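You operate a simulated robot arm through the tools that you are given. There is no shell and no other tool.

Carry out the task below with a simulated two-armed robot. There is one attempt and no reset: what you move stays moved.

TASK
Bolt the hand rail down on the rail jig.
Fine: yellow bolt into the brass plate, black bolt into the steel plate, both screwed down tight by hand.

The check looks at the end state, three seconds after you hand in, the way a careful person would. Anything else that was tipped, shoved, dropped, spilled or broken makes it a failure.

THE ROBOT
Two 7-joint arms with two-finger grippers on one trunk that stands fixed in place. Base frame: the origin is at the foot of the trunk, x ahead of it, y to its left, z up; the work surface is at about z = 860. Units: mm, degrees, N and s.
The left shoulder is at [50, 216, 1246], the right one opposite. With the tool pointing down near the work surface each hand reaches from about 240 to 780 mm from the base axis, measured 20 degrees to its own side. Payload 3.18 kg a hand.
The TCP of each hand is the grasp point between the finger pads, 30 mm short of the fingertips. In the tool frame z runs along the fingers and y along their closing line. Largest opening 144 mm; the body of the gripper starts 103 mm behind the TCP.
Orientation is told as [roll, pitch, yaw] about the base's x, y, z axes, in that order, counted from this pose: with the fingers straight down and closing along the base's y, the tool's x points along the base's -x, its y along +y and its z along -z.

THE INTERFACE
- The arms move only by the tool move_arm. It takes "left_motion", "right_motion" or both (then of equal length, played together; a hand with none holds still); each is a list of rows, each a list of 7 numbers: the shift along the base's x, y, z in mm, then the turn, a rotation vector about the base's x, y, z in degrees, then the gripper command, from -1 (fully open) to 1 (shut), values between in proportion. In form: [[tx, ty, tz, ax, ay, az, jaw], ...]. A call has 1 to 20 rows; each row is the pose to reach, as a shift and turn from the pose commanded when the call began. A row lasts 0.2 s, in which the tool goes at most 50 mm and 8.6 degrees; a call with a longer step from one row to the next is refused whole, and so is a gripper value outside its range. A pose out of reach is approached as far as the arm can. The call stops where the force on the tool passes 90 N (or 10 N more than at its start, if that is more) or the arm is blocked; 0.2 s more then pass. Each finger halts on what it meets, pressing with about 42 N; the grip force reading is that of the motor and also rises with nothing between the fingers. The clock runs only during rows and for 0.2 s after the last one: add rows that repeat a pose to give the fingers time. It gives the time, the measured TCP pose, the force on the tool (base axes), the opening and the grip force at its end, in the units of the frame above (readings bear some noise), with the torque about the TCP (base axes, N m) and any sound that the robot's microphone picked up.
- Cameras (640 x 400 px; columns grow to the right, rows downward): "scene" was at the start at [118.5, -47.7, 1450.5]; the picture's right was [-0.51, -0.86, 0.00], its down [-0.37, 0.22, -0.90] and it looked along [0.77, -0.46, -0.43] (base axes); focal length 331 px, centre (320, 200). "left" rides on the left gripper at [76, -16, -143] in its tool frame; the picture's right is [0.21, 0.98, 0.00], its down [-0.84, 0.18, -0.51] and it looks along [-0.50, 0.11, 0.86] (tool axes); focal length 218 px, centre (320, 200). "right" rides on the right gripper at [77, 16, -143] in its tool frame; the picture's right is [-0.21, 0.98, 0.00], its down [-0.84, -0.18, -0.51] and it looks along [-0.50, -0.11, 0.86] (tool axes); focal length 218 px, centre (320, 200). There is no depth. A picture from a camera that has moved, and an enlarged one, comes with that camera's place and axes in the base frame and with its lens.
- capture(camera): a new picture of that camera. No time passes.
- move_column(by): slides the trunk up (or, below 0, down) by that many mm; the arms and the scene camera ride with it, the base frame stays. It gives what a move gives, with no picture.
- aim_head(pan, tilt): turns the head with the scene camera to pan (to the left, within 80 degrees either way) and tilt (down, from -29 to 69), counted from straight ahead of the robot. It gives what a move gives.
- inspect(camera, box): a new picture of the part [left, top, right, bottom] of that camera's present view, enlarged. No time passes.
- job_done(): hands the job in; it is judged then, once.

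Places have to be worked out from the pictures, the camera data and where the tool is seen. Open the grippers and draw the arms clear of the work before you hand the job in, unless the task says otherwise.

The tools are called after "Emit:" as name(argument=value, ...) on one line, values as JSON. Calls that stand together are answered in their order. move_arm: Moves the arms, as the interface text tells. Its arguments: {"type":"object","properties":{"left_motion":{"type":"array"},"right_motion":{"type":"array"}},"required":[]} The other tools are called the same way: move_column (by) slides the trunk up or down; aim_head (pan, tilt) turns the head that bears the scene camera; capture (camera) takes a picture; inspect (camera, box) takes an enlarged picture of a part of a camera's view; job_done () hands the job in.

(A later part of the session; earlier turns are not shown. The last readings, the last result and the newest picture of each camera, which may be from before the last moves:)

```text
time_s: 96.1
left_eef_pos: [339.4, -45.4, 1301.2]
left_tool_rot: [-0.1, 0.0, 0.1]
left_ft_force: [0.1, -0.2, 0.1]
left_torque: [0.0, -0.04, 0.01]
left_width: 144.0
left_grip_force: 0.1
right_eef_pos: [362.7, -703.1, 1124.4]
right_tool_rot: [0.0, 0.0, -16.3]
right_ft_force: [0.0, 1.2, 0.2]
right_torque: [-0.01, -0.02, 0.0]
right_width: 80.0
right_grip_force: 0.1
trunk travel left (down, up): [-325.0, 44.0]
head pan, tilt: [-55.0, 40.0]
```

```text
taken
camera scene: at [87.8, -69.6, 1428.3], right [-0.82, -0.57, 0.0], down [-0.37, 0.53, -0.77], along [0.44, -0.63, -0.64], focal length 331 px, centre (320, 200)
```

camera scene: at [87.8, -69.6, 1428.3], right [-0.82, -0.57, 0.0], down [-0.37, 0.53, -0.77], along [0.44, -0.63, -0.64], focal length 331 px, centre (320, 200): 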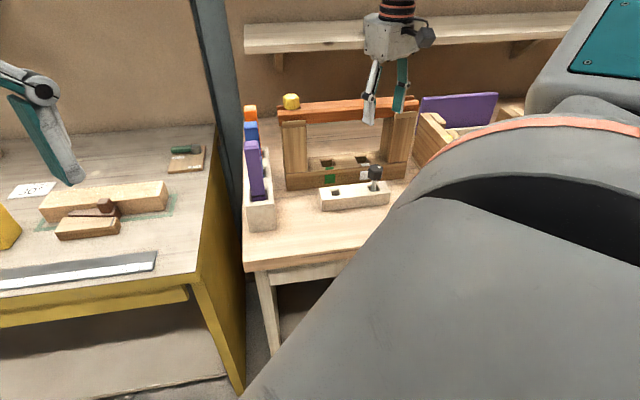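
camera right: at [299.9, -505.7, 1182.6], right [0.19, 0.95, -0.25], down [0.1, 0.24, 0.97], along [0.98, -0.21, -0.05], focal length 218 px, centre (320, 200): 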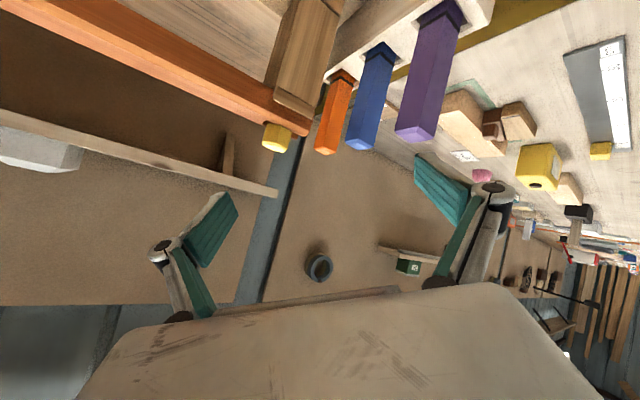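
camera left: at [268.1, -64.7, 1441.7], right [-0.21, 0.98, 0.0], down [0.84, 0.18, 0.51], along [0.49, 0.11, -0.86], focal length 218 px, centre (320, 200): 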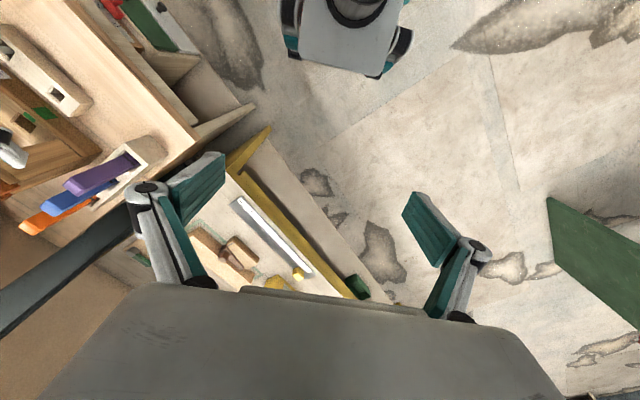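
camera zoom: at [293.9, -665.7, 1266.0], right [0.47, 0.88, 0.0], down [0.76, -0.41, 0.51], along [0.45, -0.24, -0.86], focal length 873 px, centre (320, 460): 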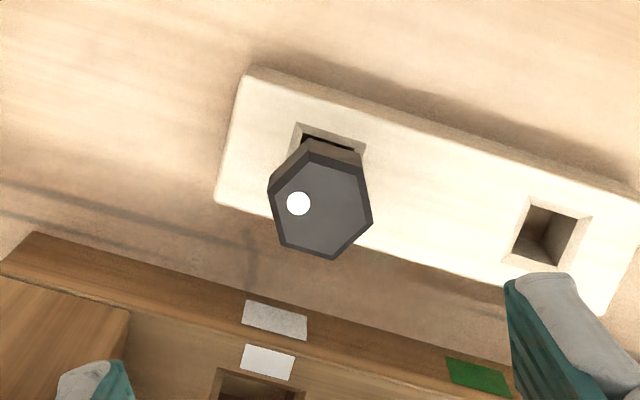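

The black head is at ≈[364,-703.4], flats at 72°, and the hand is within ~1 mm. I adjust slightly and descend around it to TCP z≈966.

Emit:
move_arm(right_motion=[[1.2, -0.4, -40, 0, 0, -1, -0.11], [1.2, -0.4, -80, 0, 0, -1, -0.11], [1.2, -0.4, -120, 0, 0, -1, -0.11], [1.2, -0.4, -145, 0, 0, -1, -0.11], [1.2, -0.4, -158, 0, 0, -1, -0.11], [1.2, -0.4, -158, 0, 0, -1, -0.11]])

Emit:
inspect(camera="right", box=[230, 115, 410, 245])

Emit:
inspect(camera="scene", box=[310, 110, 420, 215])

```text
time_s: 97.5
left_eef_pos: [339.1, -44.7, 1300.3]
left_tool_rot: [0.0, 0.1, 0.1]
left_ft_force: [0.0, -0.4, -1.4]
left_torque: [-0.02, -0.03, -0.01]
left_width: 144.1
left_grip_force: 0.1
right_eef_pos: [363.1, -703.4, 966.3]
right_tool_rot: [-0.1, 0.0, -17.3]
right_ft_force: [-0.9, -0.3, -0.2]
right_torque: [-0.03, 0.01, -0.01]
right_width: 79.9
right_grip_force: 0.0
trunk travel left (down, up): [-325.0, 44.0]
head pan, tilt: [-55.0, 40.0]
```

```text
3.08 times, centred on (320, 180) of right
camera zoom: at [295.4, -664.7, 1107.3], right [0.49, 0.87, 0.0], down [0.75, -0.42, 0.51], along [0.44, -0.25, -0.86], focal length 672 px, centre (320, 262)
```

zoom: 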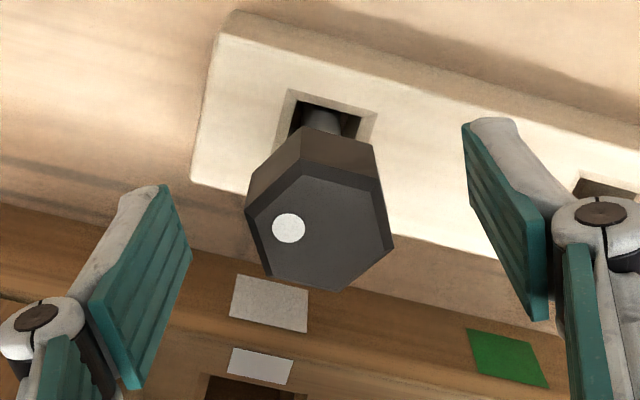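

```text
3.81 times, centred on (365, 162) of scene
camera zoom: at [88.2, -69.9, 1428.2], right [-0.82, -0.57, 0.0], down [-0.37, 0.53, -0.77], along [0.44, -0.63, -0.64], focal length 1262 px, centre (149, 343)
```

zoom: 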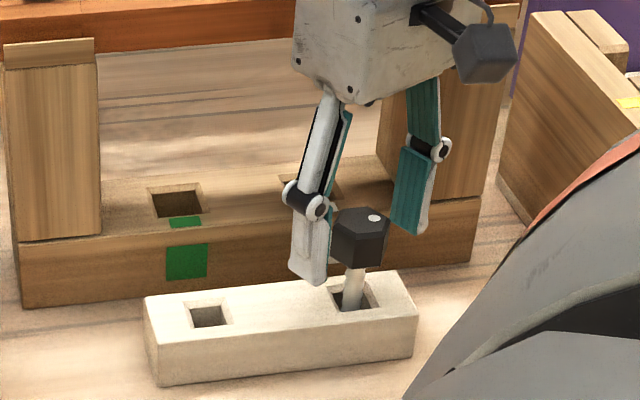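

The fingers straddle the black head evenly. I close the jaw and then lift straight up.

Emit:
move_arm(right_motion=[[0, 0, 0, 0, 0, 0, 0.3], [0, 0, 0, 0, 0, 0, 1], [0, 0, 0, 0, 0, 0, 1], [0, 0, 0, 0, 0, 0, 1]])

Emit:
move_arm(right_motion=[[0, 0, 10, 0, 0, 0, 1], [0, 0, 35, 0, 0, 0, 1], [0, 0, 70, 0, 0, 0, 1], [0, 0, 105, 0, 0, 0, 1], [0, 0, 140, 0, 0, 0, 1], [0, 0, 175, 0, 0, 0, 1], [0, 0, 210, 0, 0, 0, 1], [0, 0, 234, 0, 0, 0, 1], [0, 0, 234, 0, 0, 0, 1]])

Emit:
capture(camera="scene")

```text
time_s: 98.5
left_eef_pos: [340.0, -44.8, 1300.9]
left_tool_rot: [-0.1, 0.0, 0.1]
left_ft_force: [-0.3, -0.2, -0.3]
left_torque: [-0.01, -0.02, 0.04]
left_width: 144.0
left_grip_force: 0.0
right_eef_pos: [364.4, -703.4, 965.2]
right_tool_rot: [-0.1, 0.0, -17.3]
right_ft_force: [-0.6, 0.0, 0.2]
right_torque: [-0.01, 0.04, -0.01]
right_width: 33.5
right_grip_force: 42.6
trunk travel left (down, up): [-325.0, 44.0]
head pan, tilt: [-55.0, 40.0]
```

```text
time_s: 100.5
left_eef_pos: [339.2, -45.2, 1300.9]
left_tool_rot: [-0.2, 0.0, 0.2]
left_ft_force: [0.3, 0.4, -0.3]
left_torque: [0.02, -0.01, 0.0]
left_width: 143.9
left_grip_force: 0.2
right_eef_pos: [365.8, -703.1, 1200.1]
right_tool_rot: [-0.1, 0.0, -17.3]
right_ft_force: [-0.3, -1.0, -1.9]
right_torque: [0.02, 0.01, 0.03]
right_width: 33.3
right_grip_force: 42.1
trunk travel left (down, up): [-325.0, 44.0]
head pan, tilt: [-55.0, 40.0]
```

```text
taken
camera scene: at [88.4, -70.6, 1428.1], right [-0.82, -0.57, 0.0], down [-0.37, 0.53, -0.77], along [0.44, -0.63, -0.64], focal length 331 px, centre (320, 200)
```

scene: 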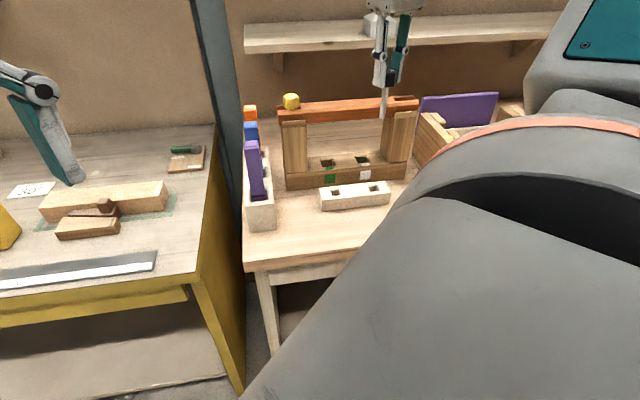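

The black bolt is in hand. The right slot lies near the edge of reach, so I raise the trunk 44 mm to gain reach at insertion height.

Emit:
move_column(by=43)

```text
time_s: 101.3
left_eef_pos: [339.9, -44.9, 1342.9]
left_tool_rot: [-0.2, 0.0, 0.1]
left_ft_force: [-0.6, 0.4, 0.5]
left_torque: [0.0, -0.01, -0.02]
left_width: 144.1
left_grip_force: 0.0
right_eef_pos: [365.0, -704.7, 1242.9]
right_tool_rot: [0.0, 0.0, -17.3]
right_ft_force: [-0.7, -0.3, -1.4]
right_torque: [0.0, -0.02, 0.01]
right_width: 33.5
right_grip_force: 41.7
trunk travel left (down, up): [-368.0, 1.0]
head pan, tilt: [-55.0, 40.0]
```

Trunk is up. I carry the black bolt over the right slot near [378,-845] at TCP z≈1215 while turning counter-clockwise to yaw ≈98°.

Emit:
move_arm(right_motion=[[0, 0, -4, 0, 0, 8, 1], [0, -5, -8, 0, 0, 16, 1], [2, -15, -12, 0, 0, 24, 1], [4, -30, -16, 0, 0, 32, 1], [5, -45, -20, 0, 0, 40, 1], [6, -60, -24, 0, 0, 48, 1], [8, -75, -28, 0, 0, 56, 1], [9, -90, -28, 0, 0, 64, 1], [10, -105, -28, 0, 0, 72, 1], [11, -120, -28, 0, 0, 80, 1], [12, -130, -28, 0, 0, 88, 1], [13.3, -140.3, -28, 0, 0, 96, 1], [13.3, -140.3, -28, 0, 0, 104, 1], [13.3, -140.3, -28, 0, 0, 112, 1], [13.3, -140.3, -28, 0, 0, 115, 1], [13.3, -140.3, -28, 0, 0, 115, 1]])

Emit:
capture(camera="right")

Emit:
inspect(camera="right", box=[260, 90, 380, 200])

Emit:
capture(camera="scene")

```text
time_s: 104.7
left_eef_pos: [340.1, -45.6, 1344.0]
left_tool_rot: [-0.1, 0.0, 0.0]
left_ft_force: [-0.2, -0.8, 0.2]
left_torque: [0.0, 0.04, -0.04]
left_width: 144.3
left_grip_force: 0.0
right_eef_pos: [378.7, -845.4, 1215.0]
right_tool_rot: [0.0, 0.0, 97.8]
right_ft_force: [-0.1, 0.4, -2.0]
right_torque: [-0.02, -0.03, 0.01]
right_width: 33.3
right_grip_force: 42.3
trunk travel left (down, up): [-368.0, 1.0]
head pan, tilt: [-55.0, 40.0]
```

```text
taken
camera right: at [371.6, -921.9, 1356.4], right [-1.0, 0.07, 0.0], down [0.06, 0.86, 0.51], along [0.04, 0.51, -0.86], focal length 218 px, centre (320, 200)
```

right: 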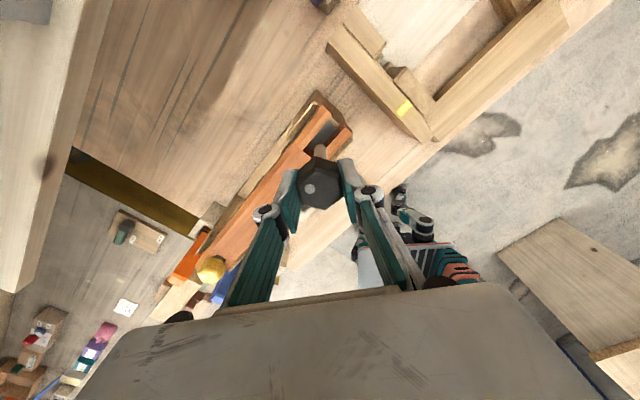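

```text
3.64 times, centred on (320, 145) of right
camera zoom: at [371.6, -921.9, 1356.4], right [-1.0, 0.07, 0.0], down [0.06, 0.86, 0.51], along [0.04, 0.51, -0.86], focal length 794 px, centre (320, 400)
```

zoom: 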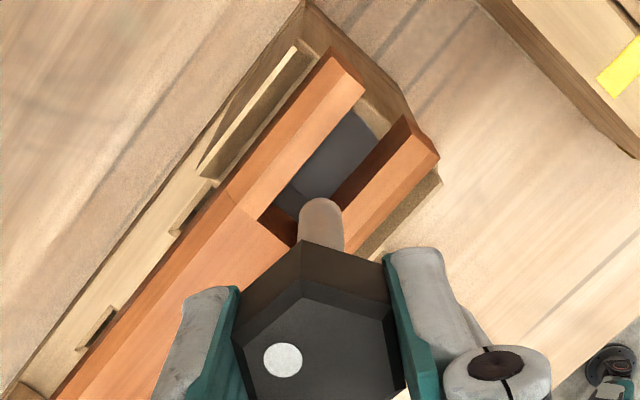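

```text
taken
camera scene: at [88.8, -70.4, 1470.2], right [-0.82, -0.57, 0.0], down [-0.37, 0.53, -0.77], along [0.44, -0.63, -0.64], focal length 331 px, centre (320, 200)
```

scene: 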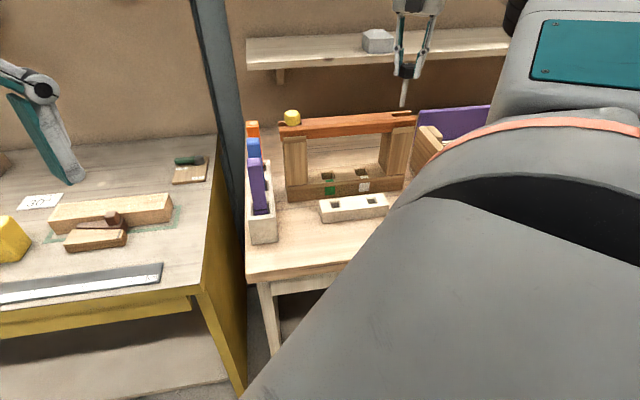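

Reach is fine. I zoom into the slot to find the ring on the steel plate from this viewpoint.

Emit:
inspect(camera="right", box=[300, 112, 350, 152])

```text
10.00 times, centred on (325, 132) of right
camera zoom: at [371.6, -921.9, 1356.4], right [-1.0, 0.07, 0.0], down [0.06, 0.86, 0.51], along [0.04, 0.51, -0.86], focal length 2183 px, centre (270, 880)
```

zoom: 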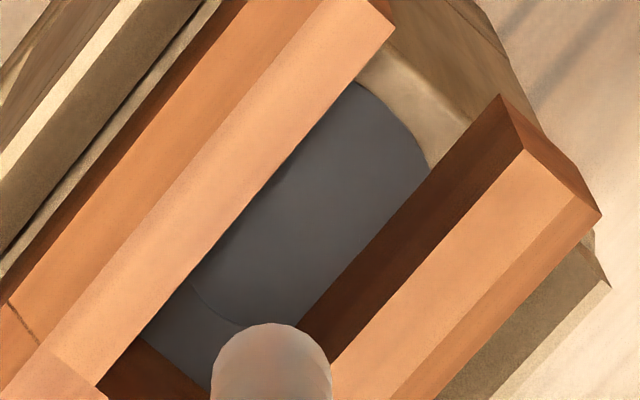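

The steel ring and disc edge both agree with a hole centre at ≈[378,-845.2]. I make the tiny correction and lower the bolt into the slot to just above the expected thread start.

Emit:
move_arm(right_motion=[[-0.3, -0.2, 0, 0, 0, 0, 1], [-0.3, -0.2, -15, 0, 0, 0, 1], [-0.3, -0.2, -30, 0, 0, 0, 1], [-0.3, -0.2, -45, 0, 0, 0, 1], [-0.3, -0.2, -55, 0, 0, 0, 1], [-0.3, -0.2, -55, 0, 0, 0, 1]])

Emit:
inspect(camera="right", box=[260, 100, 380, 200])

Emit:
inspect(camera="scene", box=[370, 70, 430, 140])

```text
time_s: 106.1
left_eef_pos: [340.5, -45.2, 1344.7]
left_tool_rot: [-0.2, 0.1, 0.2]
left_ft_force: [0.1, 0.2, -0.8]
left_torque: [0.0, -0.02, 0.05]
left_width: 143.9
left_grip_force: 0.1
right_eef_pos: [377.7, -844.4, 1160.2]
right_tool_rot: [0.0, 0.0, 97.7]
right_ft_force: [0.3, 0.5, -1.7]
right_torque: [-0.02, -0.05, -0.03]
right_width: 33.3
right_grip_force: 41.8
trunk travel left (down, up): [-368.0, 1.0]
head pan, tilt: [-55.0, 40.0]
```

```text
4.00 times, centred on (320, 150) of right
camera zoom: at [371.3, -922.3, 1301.4], right [-1.0, 0.08, 0.0], down [0.06, 0.86, 0.51], along [0.04, 0.51, -0.86], focal length 873 px, centre (320, 400)
```

zoom: 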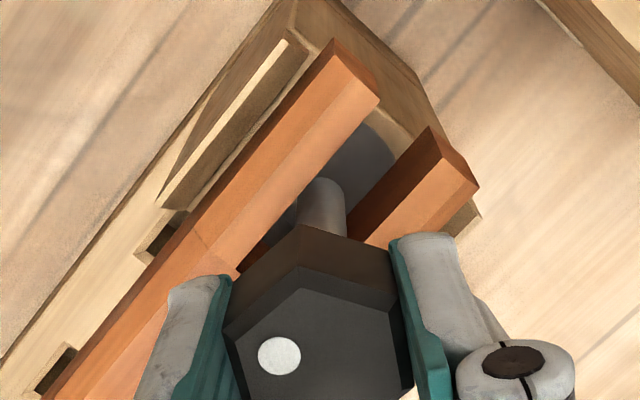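

```text
5.71 times, centred on (400, 105) of scene
camera zoom: at [88.7, -70.2, 1470.3], right [-0.82, -0.57, 0.0], down [-0.37, 0.53, -0.77], along [0.44, -0.63, -0.64], focal length 1894 px, centre (-137, 743)
```

zoom: 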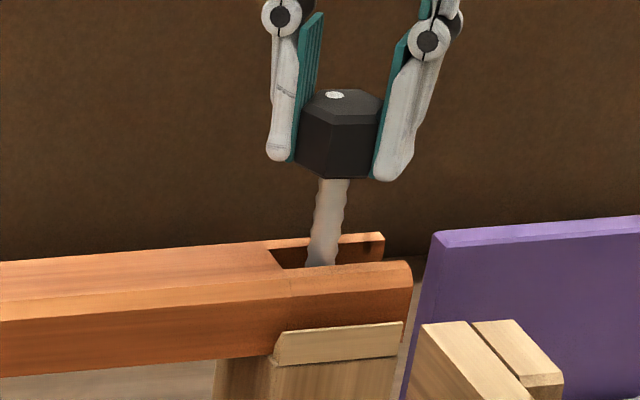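

The shank is in the slot with no side load. I lower another 28 mm in stages toward the expected contact at TCP z≈1128.

Emit:
move_arm(right_motion=[[0, 0, -8, 0, 0, 0, 1], [0, 0, -16, 0, 0, 0, 1], [0, 0, -22, 0, 0, 0, 1], [0, 0, -28, 0, 0, 0, 1], [0, 0, -28, 0, 0, 0, 1]])

```text
time_s: 107.3
left_eef_pos: [340.8, -45.6, 1342.9]
left_tool_rot: [0.0, 0.0, 0.1]
left_ft_force: [0.1, -0.4, -0.2]
left_torque: [0.02, -0.02, 0.0]
left_width: 144.1
left_grip_force: 0.1
right_eef_pos: [378.4, -844.9, 1130.6]
right_tool_rot: [-0.1, 0.0, 97.8]
right_ft_force: [1.1, 0.1, -2.5]
right_torque: [-0.03, -0.02, -0.03]
right_width: 33.3
right_grip_force: 42.0
trunk travel left (down, up): [-368.0, 1.0]
head pan, tilt: [-55.0, 40.0]
```

No contact yet at 1131. I creep down 5 mm in 1 mm steps.

Emit:
move_arm(right_motion=[[0, 0, -1, 0, 0, 0, 1], [0, 0, -2, 0, 0, 0, 1], [0, 0, -3, 0, 0, 0, 1], [0, 0, -4, 0, 0, 0, 1], [0, 0, -5, 0, 0, 0, 1], [0, 0, -5, 0, 0, 0, 1]])

```text
time_s: 108.7
left_eef_pos: [340.1, -43.9, 1344.1]
left_tool_rot: [-0.2, 0.0, 0.1]
left_ft_force: [0.6, -0.8, 0.4]
left_torque: [0.02, -0.01, -0.01]
left_width: 143.9
left_grip_force: 0.2
right_eef_pos: [377.4, -843.3, 1128.1]
right_tool_rot: [-0.2, 0.2, 97.6]
right_ft_force: [2.2, -2.8, 5.3]
right_torque: [-0.24, -0.11, 0.08]
right_width: 33.1
right_grip_force: 41.8
trunk travel left (down, up): [-368.0, 1.0]
head pan, tilt: [-55.0, 40.0]
```

Contact at z≈1128 as with the first bolt, with a small push toward +n. I shift ~0.6 mm that way and start turning clockwise 48°.

Emit:
move_arm(right_motion=[[0.4, -0.5, 0, 0, 0, 0, 1], [0.4, -0.5, 0, 0, 0, -8, 1], [0.4, -0.5, 0, 0, 0, -16, 1], [0.4, -0.5, 0, 0, 0, -24, 1], [0.4, -0.5, 0, 0, 0, -32, 1], [0.4, -0.5, 0, 0, 0, -40, 1], [0.4, -0.5, 0, 0, 0, -48, 1]])

```text
time_s: 110.3
left_eef_pos: [340.7, -44.9, 1342.8]
left_tool_rot: [-0.1, 0.0, 0.1]
left_ft_force: [-0.8, -0.3, 0.3]
left_torque: [0.03, -0.01, -0.03]
left_width: 143.8
left_grip_force: 0.0
right_eef_pos: [378.6, -843.9, 1125.8]
right_tool_rot: [0.2, -0.2, 49.6]
right_ft_force: [-0.3, 8.3, -10.7]
right_torque: [0.71, 0.01, 0.01]
right_width: 33.1
right_grip_force: 41.1
trunk travel left (down, up): [-368.0, 1.0]
head pan, tilt: [-55.0, 40.0]
```

The thread has caught: it pulls down ~9 N. I follow: relax +0.8 mm in y and 2 mm down, then turn 40° more with 2 mm descent.

Emit:
move_arm(right_motion=[[0, 0.8, -1.5, 0, 0, 0, 1], [0, 0.8, -2, 0, 0, -8, 1], [0, 0.8, -2.5, 0, 0, -16, 1], [0, 0.8, -3, 0, 0, -24, 1], [0, 0.8, -3.5, 0, 0, -32, 1], [0, 0.8, -4, 0, 0, -40, 1], [0, 0.8, -4, 0, 0, -40, 1]])

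```text
time_s: 111.9
left_eef_pos: [340.0, -45.3, 1342.7]
left_tool_rot: [-0.1, 0.0, 0.0]
left_ft_force: [0.3, -0.2, -0.2]
left_torque: [0.0, -0.01, 0.01]
left_width: 144.0
left_grip_force: 0.0
right_eef_pos: [379.0, -844.0, 1123.7]
right_tool_rot: [-0.1, 0.1, 9.6]
right_ft_force: [-2.3, -1.3, -5.0]
right_torque: [-0.04, 0.2, 0.02]
right_width: 33.1
right_grip_force: 41.9
trunk travel left (down, up): [-368.0, 1.0]
head pan, tilt: [-55.0, 40.0]
```

Good: pull is small and no torque yet. I continue another 40° with 2 mm descent.

Emit:
move_arm(right_motion=[[-0.2, -0.1, -0.4, 0, 0, -8, 1], [-0.3, -0.2, -0.8, 0, 0, -16, 1], [-0.3, -0.2, -1.2, 0, 0, -24, 1], [-0.3, -0.2, -1.6, 0, 0, -32, 1], [-0.3, -0.2, -2, 0, 0, -40, 1], [-0.3, -0.2, -2, 0, 0, -40, 1]])

Emit:
inspect(camera="scene", box=[380, 90, 430, 130])

```text
time_s: 113.3
left_eef_pos: [339.8, -46.0, 1343.9]
left_tool_rot: [-0.1, 0.0, 0.1]
left_ft_force: [-0.1, 1.0, -0.1]
left_torque: [-0.04, 0.04, 0.01]
left_width: 144.0
left_grip_force: 0.0
right_eef_pos: [378.5, -844.8, 1121.1]
right_tool_rot: [-0.1, 0.0, -30.4]
right_ft_force: [-2.2, 0.2, -5.4]
right_torque: [0.01, 0.16, -0.02]
right_width: 33.4
right_grip_force: 42.6
trunk travel left (down, up): [-368.0, 1.0]
head pan, tilt: [-55.0, 40.0]
```

```text
10.00 times, centred on (405, 110) of scene
camera zoom: at [88.7, -70.8, 1470.2], right [-0.82, -0.57, 0.0], down [-0.37, 0.53, -0.77], along [0.44, -0.63, -0.64], focal length 3314 px, centre (-530, 1100)
```

zoom: 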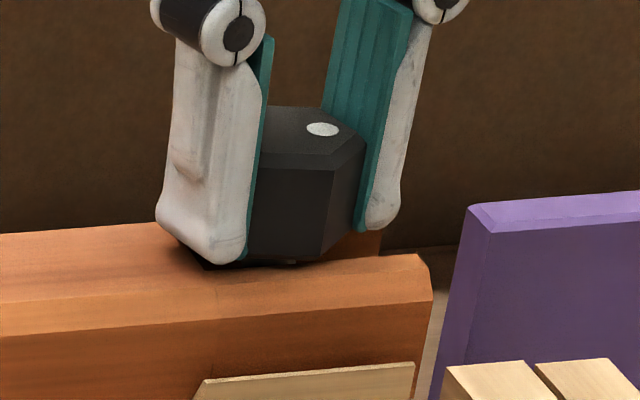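

Still advancing at ~18 mm/turn with no torque; about 1–2 mm remains. I regrip: open, rise 4 mm, turn back +120°.

Emit:
move_arm(right_motion=[[0, 0, 0, 0, 0, 0, 0.15], [0, 0, 0, 0, 0, 0, 0.15], [0, 0, 2, 0, 0, 0, 0.15], [0, 0, 4, 0, 0, 8, 0.15], [0, 0, 4, 0, 0, 16, 0.15], [0, 0, 4, 0, 0, 24, 0.15], [0, 0, 4, 0, 0, 32, 0.15], [0, 0, 4, 0, 0, 40, 0.15], [0, 0, 4, 0, 0, 48, 0.15], [0, 0, 4, 0, 0, 56, 0.15], [0, 0, 4, 0, 0, 64, 0.15], [0, 0, 4, 0, 0, 72, 0.15], [0, 0, 4, 0, 0, 80, 0.15], [0, 0, 4, 0, 0, 88, 0.15], [0, 0, 4, 0, 0, 96, 0.15], [0, 0, 4, 0, 0, 104, 0.15], [0, 0, 4, 0, 0, 112, 0.15], [0, 0, 4, 0, 0, 120, 0.15], [0, 0, 4, 0, 0, 120, 0.15]])

Emit:
inspect(camera="right", box=[260, 125, 380, 215])

Emit:
inspect(camera="scene", box=[380, 90, 430, 130])

```text
time_s: 117.3
left_eef_pos: [338.8, -44.8, 1343.5]
left_tool_rot: [0.0, 0.0, 0.1]
left_ft_force: [-0.2, 0.6, 0.0]
left_torque: [0.01, -0.06, 0.02]
left_width: 144.1
left_grip_force: 0.1
right_eef_pos: [378.1, -844.6, 1124.5]
right_tool_rot: [-0.3, 0.0, 89.8]
right_ft_force: [-0.6, -0.1, 0.4]
right_torque: [-0.01, -0.05, -0.01]
right_width: 61.2
right_grip_force: 0.1
trunk travel left (down, up): [-368.0, 1.0]
head pan, tilt: [-55.0, 40.0]
```

```text
4.44 times, centred on (320, 170) of right
camera zoom: at [360.9, -920.4, 1266.4], right [-0.98, 0.21, 0.0], down [0.18, 0.84, 0.51], along [0.11, 0.5, -0.86], focal length 970 px, centre (320, 333)
```

zoom: 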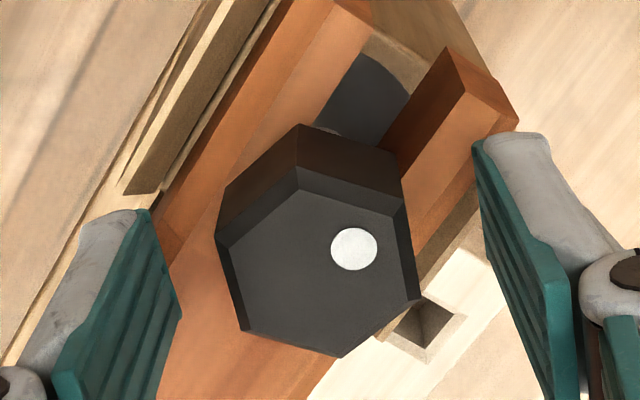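

```text
10.00 times, centred on (405, 110) of scene
camera zoom: at [88.7, -70.1, 1470.3], right [-0.82, -0.57, 0.0], down [-0.37, 0.53, -0.77], along [0.44, -0.63, -0.64], focal length 3314 px, centre (-530, 1100)
```

zoom: 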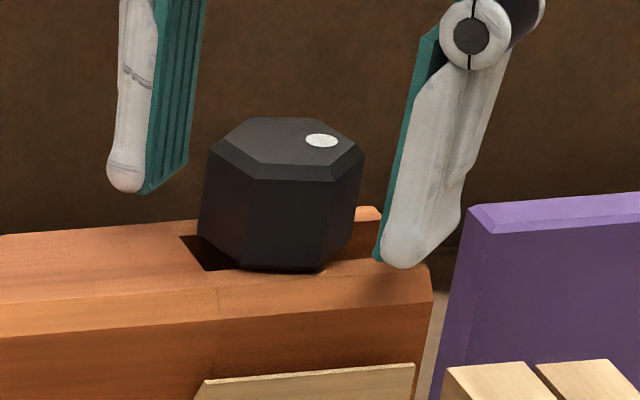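

The head is upright and centred between the pads, nearly seated. I grip and turn 48° clockwise with 1 mm descent, watching torque.

Emit:
move_arm(right_motion=[[0, 0, 0, 0, 0, 0, 0.4], [0, 0, 0, 0, 0, 0, 1], [0, 0, 0, 0, 0, 0, 1], [0, 0, 0, 0, 0, 0, 1]])

Emit:
move_arm(right_motion=[[0, 0, -0.2, 0, 0, -8, 1], [0, 0, -0.4, 0, 0, -16, 1], [0, 0, -0.6, 0, 0, -24, 1]])

Emit:
move_arm(right_motion=[[0, 0, -0.2, 0, 0, -8, 1], [0, 0, -0.4, 0, 0, -16, 1], [0, 0, -0.6, 0, 0, -24, 1]])

```text
time_s: 118.3
left_eef_pos: [339.7, -44.0, 1342.8]
left_tool_rot: [0.0, 0.0, 0.0]
left_ft_force: [0.2, -0.1, -0.3]
left_torque: [0.05, 0.0, -0.01]
left_width: 143.8
left_grip_force: 0.3
right_eef_pos: [378.7, -845.7, 1124.8]
right_tool_rot: [-0.1, -0.1, 89.7]
right_ft_force: [-0.6, 0.2, 0.4]
right_torque: [0.03, 0.05, 0.01]
right_width: 33.3
right_grip_force: 42.2
trunk travel left (down, up): [-368.0, 1.0]
head pan, tilt: [-55.0, 40.0]
```

```text
time_s: 119.1
left_eef_pos: [339.7, -45.1, 1344.5]
left_tool_rot: [0.0, 0.0, 0.1]
left_ft_force: [0.1, 1.1, -0.8]
left_torque: [0.02, -0.01, 0.04]
left_width: 144.0
left_grip_force: 0.1
right_eef_pos: [377.8, -844.1, 1123.6]
right_tool_rot: [0.0, 0.0, 65.6]
right_ft_force: [1.3, -2.8, 3.5]
right_torque: [-0.29, 0.02, 0.76]
right_width: 33.1
right_grip_force: 42.4
trunk travel left (down, up): [-368.0, 1.0]
head pan, tilt: [-55.0, 40.0]
```

```text
time_s: 119.9
left_eef_pos: [339.5, -44.1, 1343.7]
left_tool_rot: [-0.2, 0.0, 0.0]
left_ft_force: [-0.5, 0.4, 0.6]
left_torque: [-0.02, -0.02, -0.01]
left_width: 144.0
left_grip_force: 0.0
right_eef_pos: [377.6, -844.1, 1125.0]
right_tool_rot: [-0.2, -0.1, 41.6]
right_ft_force: [1.2, -4.5, 7.8]
right_torque: [-0.47, -0.04, 0.78]
right_width: 33.0
right_grip_force: 41.7
trunk travel left (down, up): [-368.0, 1.0]
head pan, tilt: [-55.0, 40.0]
```

The black bolt is seated: torque jumped to 0.78 N·m, the same plateau as the yellow. I ease the height back up 1.5 mm to remove my pressing and turn another 32° to be sure it is tight.

Emit:
move_arm(right_motion=[[0, -0.4, 0.8, 0, 0, 0, 1], [0, -0.6, 1.5, 0, 0, 0, 1], [0, -0.6, 1.5, 0, 0, -8, 1], [0, -0.6, 1.5, 0, 0, -16, 1], [0, -0.6, 1.5, 0, 0, -24, 1], [0, -0.6, 1.5, 0, 0, -32, 1]])

Emit:
inspect(camera="right", box=[260, 125, 380, 215])

Emit:
inspect(camera="scene", box=[380, 90, 430, 130])

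```text
time_s: 121.3
left_eef_pos: [339.5, -44.4, 1342.7]
left_tool_rot: [-0.2, 0.0, 0.0]
left_ft_force: [0.1, 0.0, -0.1]
left_torque: [-0.02, 0.0, 0.01]
left_width: 144.1
left_grip_force: 0.0
right_eef_pos: [377.8, -844.1, 1124.2]
right_tool_rot: [0.0, -0.1, 9.6]
right_ft_force: [1.4, 6.3, -3.4]
right_torque: [0.51, -0.08, 0.8]
right_width: 33.5
right_grip_force: 42.1
trunk travel left (down, up): [-368.0, 1.0]
head pan, tilt: [-55.0, 40.0]
```

```text
4.44 times, centred on (320, 170) of right
camera zoom: at [299.6, -840.6, 1266.1], right [0.04, 1.0, 0.0], down [0.86, -0.04, 0.51], along [0.51, -0.02, -0.86], focal length 970 px, centre (320, 333)
```

zoom: 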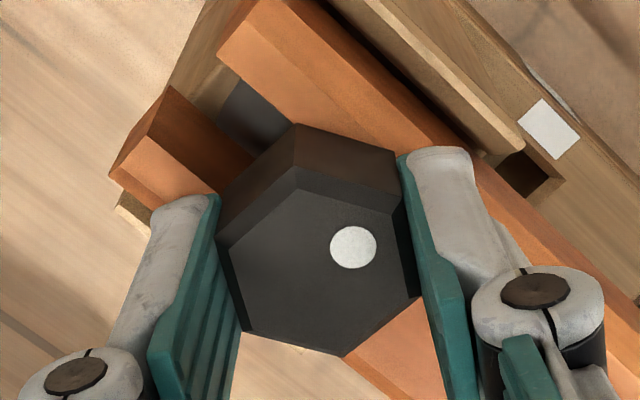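

```text
10.00 times, centred on (405, 110) of scene
camera zoom: at [89.0, -69.8, 1470.2], right [-0.82, -0.57, 0.0], down [-0.37, 0.53, -0.77], along [0.44, -0.63, -0.64], focal length 3314 px, centre (-530, 1100)
```

zoom: 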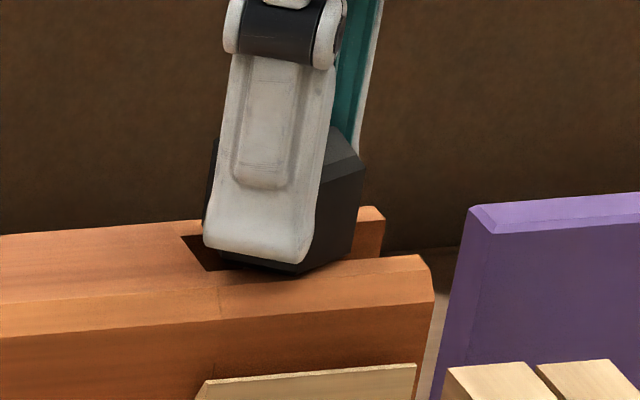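

Torque holds at 0.8 N·m with the head following the fingers. I ease the side load, open the jaw and rise clear to inspect both bolts.

Emit:
move_arm(right_motion=[[0, 0.8, -0.6, 0, 0, 0, 1], [0, 0.8, -0.6, 0, 0, 0, 1], [0, 0.8, -0.6, 0, 0, 0, 0.15], [0, 0.8, -0.6, 0, 0, 0, 0.15], [0, 0.8, 25, 0, 0, 0, 0.15], [0, 0.8, 60, 0, 0, 0, 0.15], [0, 0.8, 90, 0, 0, 0, 0.0], [0, 20, 100, 0, 0, 0, -0.11], [0, 20, 100, 0, 0, 0, -0.11]])

Emit:
capture(camera="right")

Emit:
inspect(camera="scene", box=[270, 70, 430, 170])

Emit:
inspect(camera="scene", box=[380, 90, 430, 130])

Emit:
inspect(camera="scene", box=[270, 95, 320, 135])

```text
time_s: 123.3
left_eef_pos: [340.1, -45.4, 1342.3]
left_tool_rot: [-0.2, -0.1, 0.0]
left_ft_force: [-0.6, -0.7, 0.9]
left_torque: [0.02, 0.04, 0.02]
left_width: 144.2
left_grip_force: 0.0
right_eef_pos: [378.8, -823.5, 1225.0]
right_tool_rot: [-0.2, 0.1, 9.7]
right_ft_force: [0.9, -1.2, 0.9]
right_torque: [0.04, 0.02, 0.02]
right_width: 80.0
right_grip_force: 0.1
trunk travel left (down, up): [-368.0, 1.0]
head pan, tilt: [-55.0, 40.0]
```

```text
taken
camera right: at [300.1, -820.9, 1366.0], right [0.04, 1.0, 0.0], down [0.86, -0.03, 0.51], along [0.51, -0.02, -0.86], focal length 218 px, centre (320, 200)
```

right: 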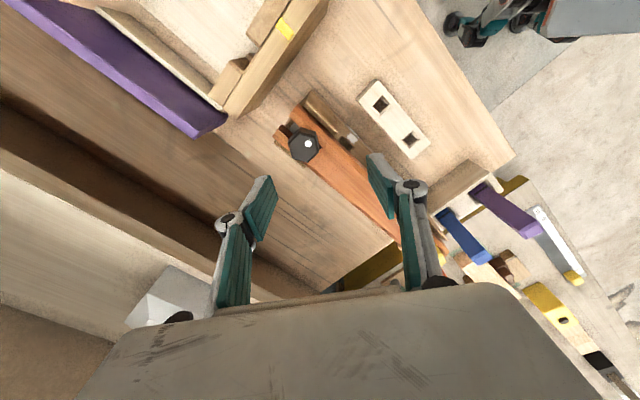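

```text
4.00 times, centred on (350, 120) of scene
camera zoom: at [89.3, -70.6, 1470.2], right [-0.82, -0.57, 0.0], down [-0.37, 0.53, -0.77], along [0.44, -0.63, -0.64], focal length 1326 px, centre (200, 520)
```

zoom: 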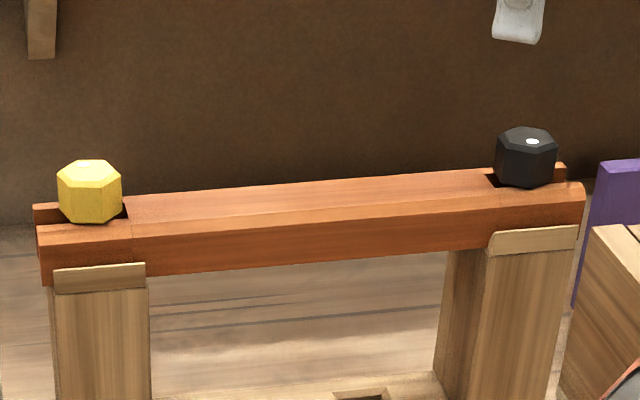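

```text
10.00 times, centred on (405, 110) of scene
camera zoom: at [89.3, -70.6, 1470.2], right [-0.82, -0.57, 0.0], down [-0.37, 0.53, -0.77], along [0.44, -0.63, -0.64], focal length 3314 px, centre (-530, 1100)
```

zoom: 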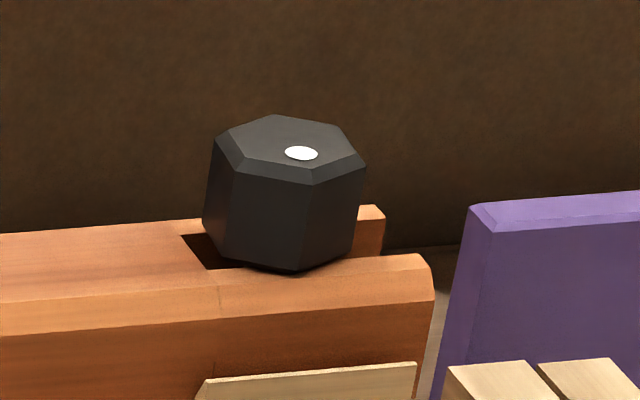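

```text
10.00 times, centred on (295, 115) of scene
camera zoom: at [89.3, -70.6, 1470.2], right [-0.82, -0.57, 0.0], down [-0.37, 0.53, -0.77], along [0.44, -0.63, -0.64], focal length 3314 px, centre (570, 1050)
```

zoom: 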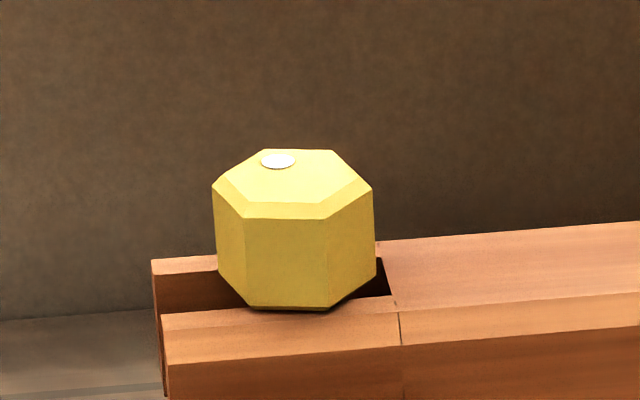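

Both heads sit on the rail; black looks plumb, yellow may lean about 1°. I go back over the yellow bolt (yaw ≈91°) for a precise check and a final snug turn.

Emit:
move_arm(right_motion=[[15, 15, 0, 0, 0, 8, 0.15], [35, 32, 0, 0, 0, 16, 0.15], [55, 50, 0, 0, 0, 24, 0.15], [75, 68, 0, 0, 0, 32, 0.15], [95, 86, 0, 0, 0, 40, 0.15], [115, 104, 0, 0, 0, 48, 0.15], [135, 122, 0, 0, 0, 56, 0.15], [155, 140, 0, 0, 0, 64, 0.15], [175, 158, 0, 0, 0, 72, 0.15], [197, 177, -10, 0, 0, 80, 0.15], [197, 177, -28, 0, 0, 81, 0.15], [197, 177, -28, 0, 0, 81, 0.15]])

Emit:
inspect(camera="right", box=[260, 95, 380, 185])

```text
time_s: 125.9
left_eef_pos: [340.4, -43.3, 1344.3]
left_tool_rot: [0.0, 0.0, 0.1]
left_ft_force: [0.8, 0.4, -0.8]
left_torque: [0.01, 0.02, 0.04]
left_width: 143.9
left_grip_force: 0.0
right_eef_pos: [574.8, -647.4, 1198.2]
right_tool_rot: [-0.1, 0.0, 90.8]
right_ft_force: [-0.4, -0.3, 0.3]
right_torque: [-0.04, 0.0, 0.0]
right_width: 61.3
right_grip_force: 0.0
trunk travel left (down, up): [-368.0, 1.0]
head pan, tilt: [-55.0, 40.0]
```

```text
4.44 times, centred on (320, 140) of right
camera zoom: at [558.9, -723.5, 1339.4], right [-0.98, 0.2, 0.0], down [0.17, 0.84, 0.51], along [0.1, 0.5, -0.86], focal length 970 px, centre (320, 467)
```

zoom: 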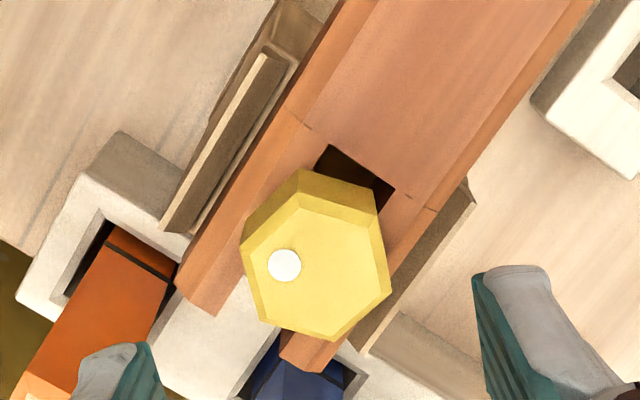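

The yellow head is within ~1 mm of the hole axis. I lower around it, regrip and give a final snug turn of 40°.

Emit:
move_arm(right_motion=[[1.2, 1.2, -20, 0, 0, 0, 0.15], [1.2, 1.2, -45, 0, 0, 0, 0.15], [1.2, 1.2, -65, 0, 0, 0, 0.15], [1.2, 1.2, -73, 0, 0, 0, 0.15], [1.2, 1.2, -73, 0, 0, 0, 0.4], [1.2, 1.2, -73, 0, 0, 0, 1], [1.2, 1.2, -73, 0, 0, 0, 1], [1.2, 1.2, -73, 0, 0, 0, 1]])

Emit:
move_arm(right_motion=[[0, 0, 0, 0, 0, -8, 1], [0, 0, 0, 0, 0, -16, 1]])

Emit:
move_arm(right_motion=[[0, 0, 0, 0, 0, -8, 1], [0, 0, 0, 0, 0, -16, 1], [0, 0, 0, 0, 0, -24, 1]])

```text
time_s: 127.7
left_eef_pos: [339.0, -44.2, 1343.1]
left_tool_rot: [0.0, 0.0, 0.1]
left_ft_force: [-0.4, 0.6, -0.1]
left_torque: [0.0, 0.01, 0.01]
left_width: 144.0
left_grip_force: 0.0
right_eef_pos: [576.1, -646.5, 1122.9]
right_tool_rot: [-0.1, -0.1, 90.7]
right_ft_force: [-1.0, 0.8, 0.1]
right_torque: [0.09, 0.08, 0.27]
right_width: 33.5
right_grip_force: 41.8
trunk travel left (down, up): [-368.0, 1.0]
head pan, tilt: [-55.0, 40.0]
```

```text
time_s: 128.3
left_eef_pos: [339.8, -45.2, 1343.4]
left_tool_rot: [-0.1, -0.1, 0.1]
left_ft_force: [-0.1, 0.3, 0.3]
left_torque: [-0.01, -0.01, -0.05]
left_width: 144.0
left_grip_force: 0.1
right_eef_pos: [577.3, -646.2, 1125.3]
right_tool_rot: [-0.1, 0.0, 74.6]
right_ft_force: [0.7, 1.3, -0.8]
right_torque: [0.09, -0.05, 0.8]
right_width: 33.6
right_grip_force: 42.1
trunk travel left (down, up): [-368.0, 1.0]
head pan, tilt: [-55.0, 40.0]
```

```text
time_s: 129.1
left_eef_pos: [341.1, -45.9, 1343.6]
left_tool_rot: [-0.1, 0.1, 0.2]
left_ft_force: [-0.1, -0.1, 0.1]
left_torque: [0.0, -0.05, 0.02]
left_width: 144.1
left_grip_force: 0.0
right_eef_pos: [576.8, -646.3, 1124.5]
right_tool_rot: [0.0, 0.0, 50.6]
right_ft_force: [0.3, 2.0, -4.1]
right_torque: [0.09, 0.05, 0.8]
right_width: 33.3
right_grip_force: 41.5
trunk travel left (down, up): [-368.0, 1.0]
head pan, tilt: [-55.0, 40.0]
```

Torque 0.8 N·m with almost no side load; Fz shows a slight further pull-down. I turn another 40° to see if it still advances.

Emit:
move_arm(right_motion=[[0, 0, 0, 0, 0, -8, 1], [0, 0, 0, 0, 0, -16, 1], [0, 0, 0, 0, 0, -24, 1], [0, 0, 0, 0, 0, -32, 1], [0, 0, 0, 0, 0, -40, 1]])

Emit:
inspect(camera="right", box=[260, 125, 380, 215])

Emit:
inspect(camera="scene", box=[270, 95, 320, 135])

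```text
time_s: 130.3
left_eef_pos: [340.6, -45.9, 1343.3]
left_tool_rot: [-0.1, 0.1, 0.1]
left_ft_force: [0.3, 0.0, 0.5]
left_torque: [-0.02, 0.02, 0.03]
left_width: 143.8
left_grip_force: 0.1
right_eef_pos: [576.0, -646.0, 1124.1]
right_tool_rot: [-0.1, 0.0, 10.6]
right_ft_force: [-0.9, -3.0, -0.9]
right_torque: [-0.27, 0.16, 0.79]
right_width: 33.4
right_grip_force: 42.0
trunk travel left (down, up): [-368.0, 1.0]
head pan, tilt: [-55.0, 40.0]
```

```text
4.44 times, centred on (320, 170) of right
camera zoom: at [497.6, -644.4, 1265.5], right [0.03, 1.0, 0.0], down [0.86, -0.02, 0.51], along [0.51, -0.01, -0.86], focal length 970 px, centre (320, 333)
```

zoom: 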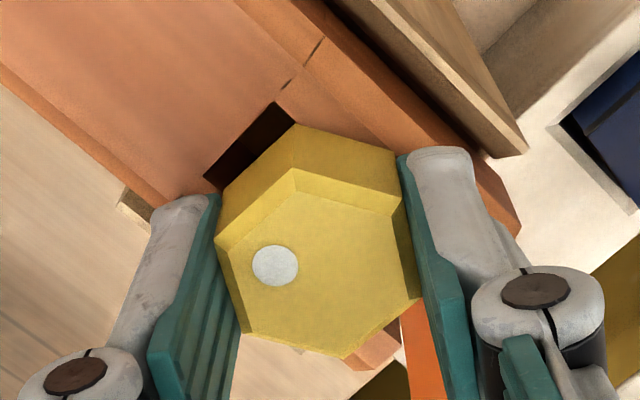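

```text
10.00 times, centred on (295, 115) of scene
camera zoom: at [88.8, -70.7, 1470.2], right [-0.82, -0.57, 0.0], down [-0.37, 0.53, -0.77], along [0.44, -0.63, -0.64], focal length 3314 px, centre (570, 1050)
```

zoom: 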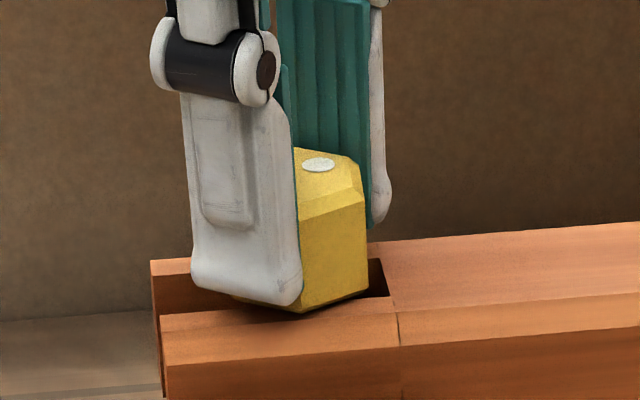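

Torque stays at the 0.8 N·m limit with no further advance: the yellow bolt is tight. I release, rise clear of the rail and inspect both once more.

Emit:
move_arm(right_motion=[[0, -0.4, 0, 0, 0, 0, 1], [0, -0.4, 0, 0, 0, 0, 0.15], [0, -0.4, 0, 0, 0, 0, 0.15], [0, -0.4, 25, 0, 0, 0, 0.15], [0, -0.4, 60, 0, 0, 0, 0.15], [0, -0.4, 95, 0, 0, 0, 0.0], [0, -0.4, 120, 0, 0, 0, -0.3], [-30, 20, 130, 0, 0, 0, -0.6], [-65, 45, 140, 0, 0, 0, -1], [-100, 70, 150, 0, 0, 0, -1], [-135, 95, 160, 0, 0, 0, -1], [-145, 105, 160, 0, 0, 0, -1]])

Emit:
capture(camera="scene")

Emit:
inspect(camera="scene", box=[270, 95, 320, 135])

Emit:
inspect(camera="scene", box=[380, 90, 430, 130])

Emit:
capture(camera="right")

```text
time_s: 132.9
left_eef_pos: [341.2, -45.4, 1343.5]
left_tool_rot: [-0.1, 0.0, 0.1]
left_ft_force: [0.5, -0.1, 0.2]
left_torque: [0.03, 0.0, -0.01]
left_width: 144.0
left_grip_force: 0.1
right_eef_pos: [431.1, -540.7, 1282.7]
right_tool_rot: [0.0, 0.0, 10.7]
right_ft_force: [-0.6, -0.2, -0.1]
right_torque: [0.03, -0.02, 0.02]
right_width: 143.8
right_grip_force: 0.1
trunk travel left (down, up): [-368.0, 1.0]
head pan, tilt: [-55.0, 40.0]
```

```text
taken
camera scene: at [89.3, -70.9, 1470.2], right [-0.82, -0.57, 0.0], down [-0.37, 0.53, -0.77], along [0.44, -0.63, -0.64], focal length 331 px, centre (320, 200)
```

scene: 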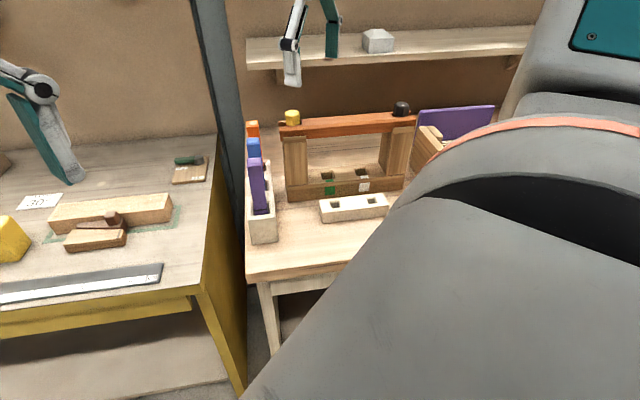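

```text
10.00 times, centred on (295, 115) of scene
camera zoom: at [89.3, -70.9, 1470.2], right [-0.82, -0.57, 0.0], down [-0.37, 0.53, -0.77], along [0.44, -0.63, -0.64], focal length 3314 px, centre (570, 1050)
```

zoom: 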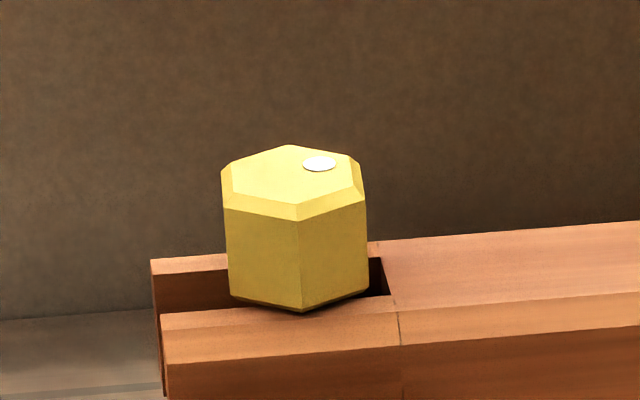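

```text
10.00 times, centred on (405, 110) of scene
camera zoom: at [89.3, -70.9, 1470.2], right [-0.82, -0.57, 0.0], down [-0.37, 0.53, -0.77], along [0.44, -0.63, -0.64], focal length 3314 px, centre (-530, 1100)
```

zoom: 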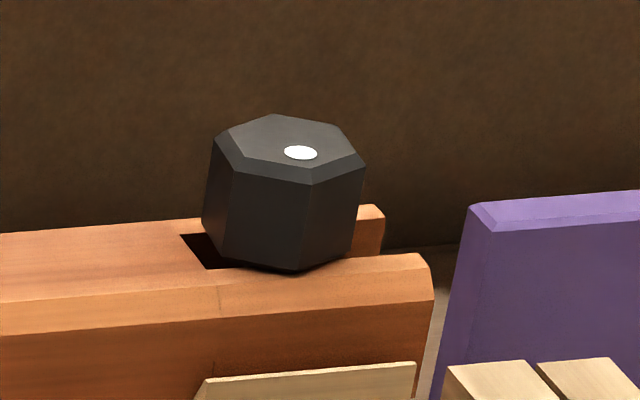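

```text
taken
camera right: at [353.0, -539.4, 1424.4], right [0.02, 1.0, 0.0], down [0.86, -0.02, 0.51], along [0.51, -0.01, -0.86], focal length 218 px, centre (320, 200)
```

right: 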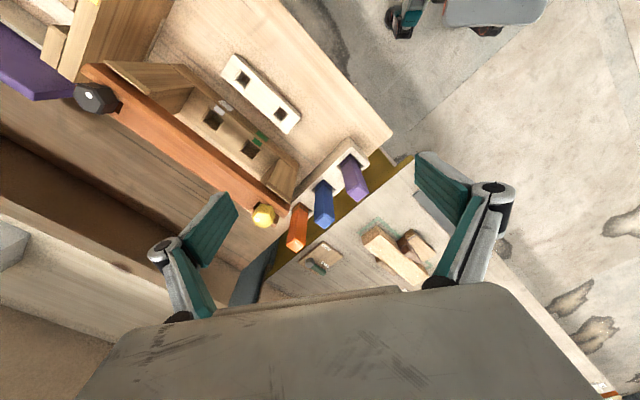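

Both look seated, but by my pixel reckoning the yellow could sit ~1 mm higher than the black. To check, I'll probe both head tops lightly with closed fingertips and compare contact heights, first yellow.

Emit:
move_arm(right_motion=[[35, -25, 0, 0, 0, 0, 0], [72, -52, 0, 0, 0, 0, 1], [108, -80, 0, 0, 0, 0, 1], [145.2, -105.6, 0, 0, 0, 0, 1], [145.2, -105.6, -40, 0, 0, 0, 1], [145.2, -105.6, -80, 0, 0, 0, 1], [145.2, -105.6, -110, 0, 0, 0, 1], [145.2, -105.6, -125, 0, 0, 0, 1], [145.2, -105.6, -125, 0, 0, 0, 1]])

Emit:
inspect(camera="right", box=[260, 125, 380, 215])

Emit:
inspect(camera="scene", box=[270, 75, 330, 135])

```text
time_s: 134.9
left_eef_pos: [338.7, -45.7, 1344.1]
left_tool_rot: [-0.1, 0.0, 0.1]
left_ft_force: [-0.7, -0.3, 0.0]
left_torque: [0.01, 0.03, 0.0]
left_width: 144.2
left_grip_force: 0.1
right_eef_pos: [575.6, -648.1, 1158.6]
right_tool_rot: [-0.1, 0.0, 10.7]
right_ft_force: [0.2, 0.5, 0.1]
right_torque: [0.02, -0.04, -0.04]
right_width: 0.0
right_grip_force: 30.4
trunk travel left (down, up): [-368.0, 1.0]
head pan, tilt: [-55.0, 40.0]
```

```text
4.44 times, centred on (320, 170) of right
camera zoom: at [496.8, -644.5, 1300.3], right [0.02, 1.0, 0.0], down [0.86, -0.02, 0.51], along [0.51, -0.01, -0.86], focal length 970 px, centre (320, 333)
```

zoom: 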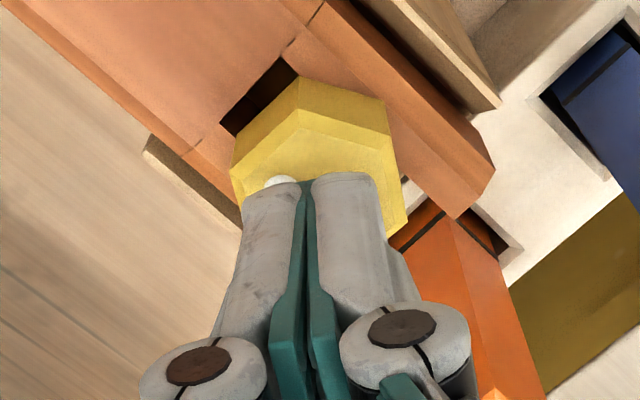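

```text
6.67 times, centred on (300, 105) of scene
camera zoom: at [88.4, -70.1, 1470.3], right [-0.82, -0.57, 0.0], down [-0.37, 0.53, -0.77], along [0.44, -0.63, -0.64], focal length 2209 px, centre (453, 833)
```

zoom: 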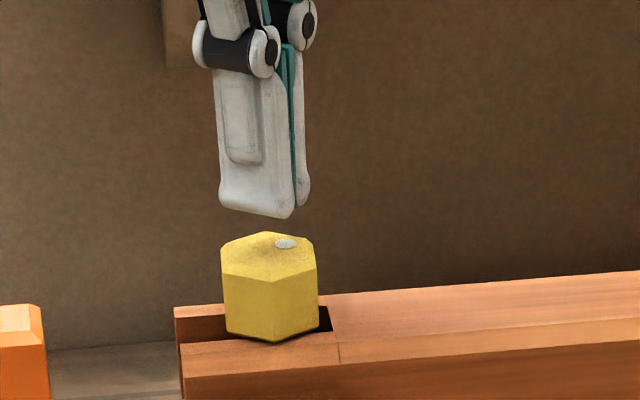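

The closed tips hover over the yellow head. I lower in small steps to find the contact height.

Emit:
move_arm(right_motion=[[0, 0, -6, 0, 0, 0, 1], [0, 0, -12, 0, 0, 0, 1], [0, 0, -14, 0, 0, 0, 1], [0, 0, -14, 0, 0, 0, 1]])

Emit:
move_arm(right_motion=[[0, 0, -1, 0, 0, 0, 1], [0, 0, -2, 0, 0, 0, 1], [0, 0, -2, 0, 0, 0, 1]])

Emit:
move_arm(right_motion=[[0, 0, -1, 0, 0, 0, 1], [0, 0, -2, 0, 0, 0, 1], [0, 0, -2, 0, 0, 0, 1]])

```text
time_s: 135.9
left_eef_pos: [339.3, -44.6, 1343.4]
left_tool_rot: [-0.2, 0.0, 0.2]
left_ft_force: [-0.4, -1.2, 0.3]
left_torque: [0.01, 0.02, -0.01]
left_width: 143.7
left_grip_force: 0.1
right_eef_pos: [576.5, -645.7, 1146.3]
right_tool_rot: [-0.1, 0.0, 10.7]
right_ft_force: [-1.1, 0.0, 0.6]
right_torque: [0.0, -0.03, 0.01]
right_width: 0.0
right_grip_force: 30.4
trunk travel left (down, up): [-368.0, 1.0]
head pan, tilt: [-55.0, 40.0]
```

```text
time_s: 136.7
left_eef_pos: [339.7, -44.6, 1343.7]
left_tool_rot: [-0.1, 0.0, 0.1]
left_ft_force: [0.2, -0.6, -0.1]
left_torque: [0.01, 0.02, 0.0]
left_width: 144.2
left_grip_force: 0.0
right_eef_pos: [576.6, -647.3, 1143.4]
right_tool_rot: [-0.2, 0.0, 10.6]
right_ft_force: [0.6, 0.2, 0.0]
right_torque: [0.03, 0.03, 0.01]
right_width: 0.0
right_grip_force: 30.4
trunk travel left (down, up): [-368.0, 1.0]
head pan, tilt: [-55.0, 40.0]
```

```text
time_s: 137.5
left_eef_pos: [339.4, -44.4, 1342.5]
left_tool_rot: [-0.1, 0.0, 0.1]
left_ft_force: [0.4, -0.6, 0.9]
left_torque: [-0.01, 0.0, -0.02]
left_width: 144.2
left_grip_force: 0.0
right_eef_pos: [575.1, -645.9, 1141.6]
right_tool_rot: [-0.1, 0.0, 10.7]
right_ft_force: [0.3, 0.3, 0.7]
right_torque: [-0.02, 0.0, 0.01]
right_width: 6.0
right_grip_force: 30.3
trunk travel left (down, up): [-368.0, 1.0]
head pan, tilt: [-55.0, 40.0]
```

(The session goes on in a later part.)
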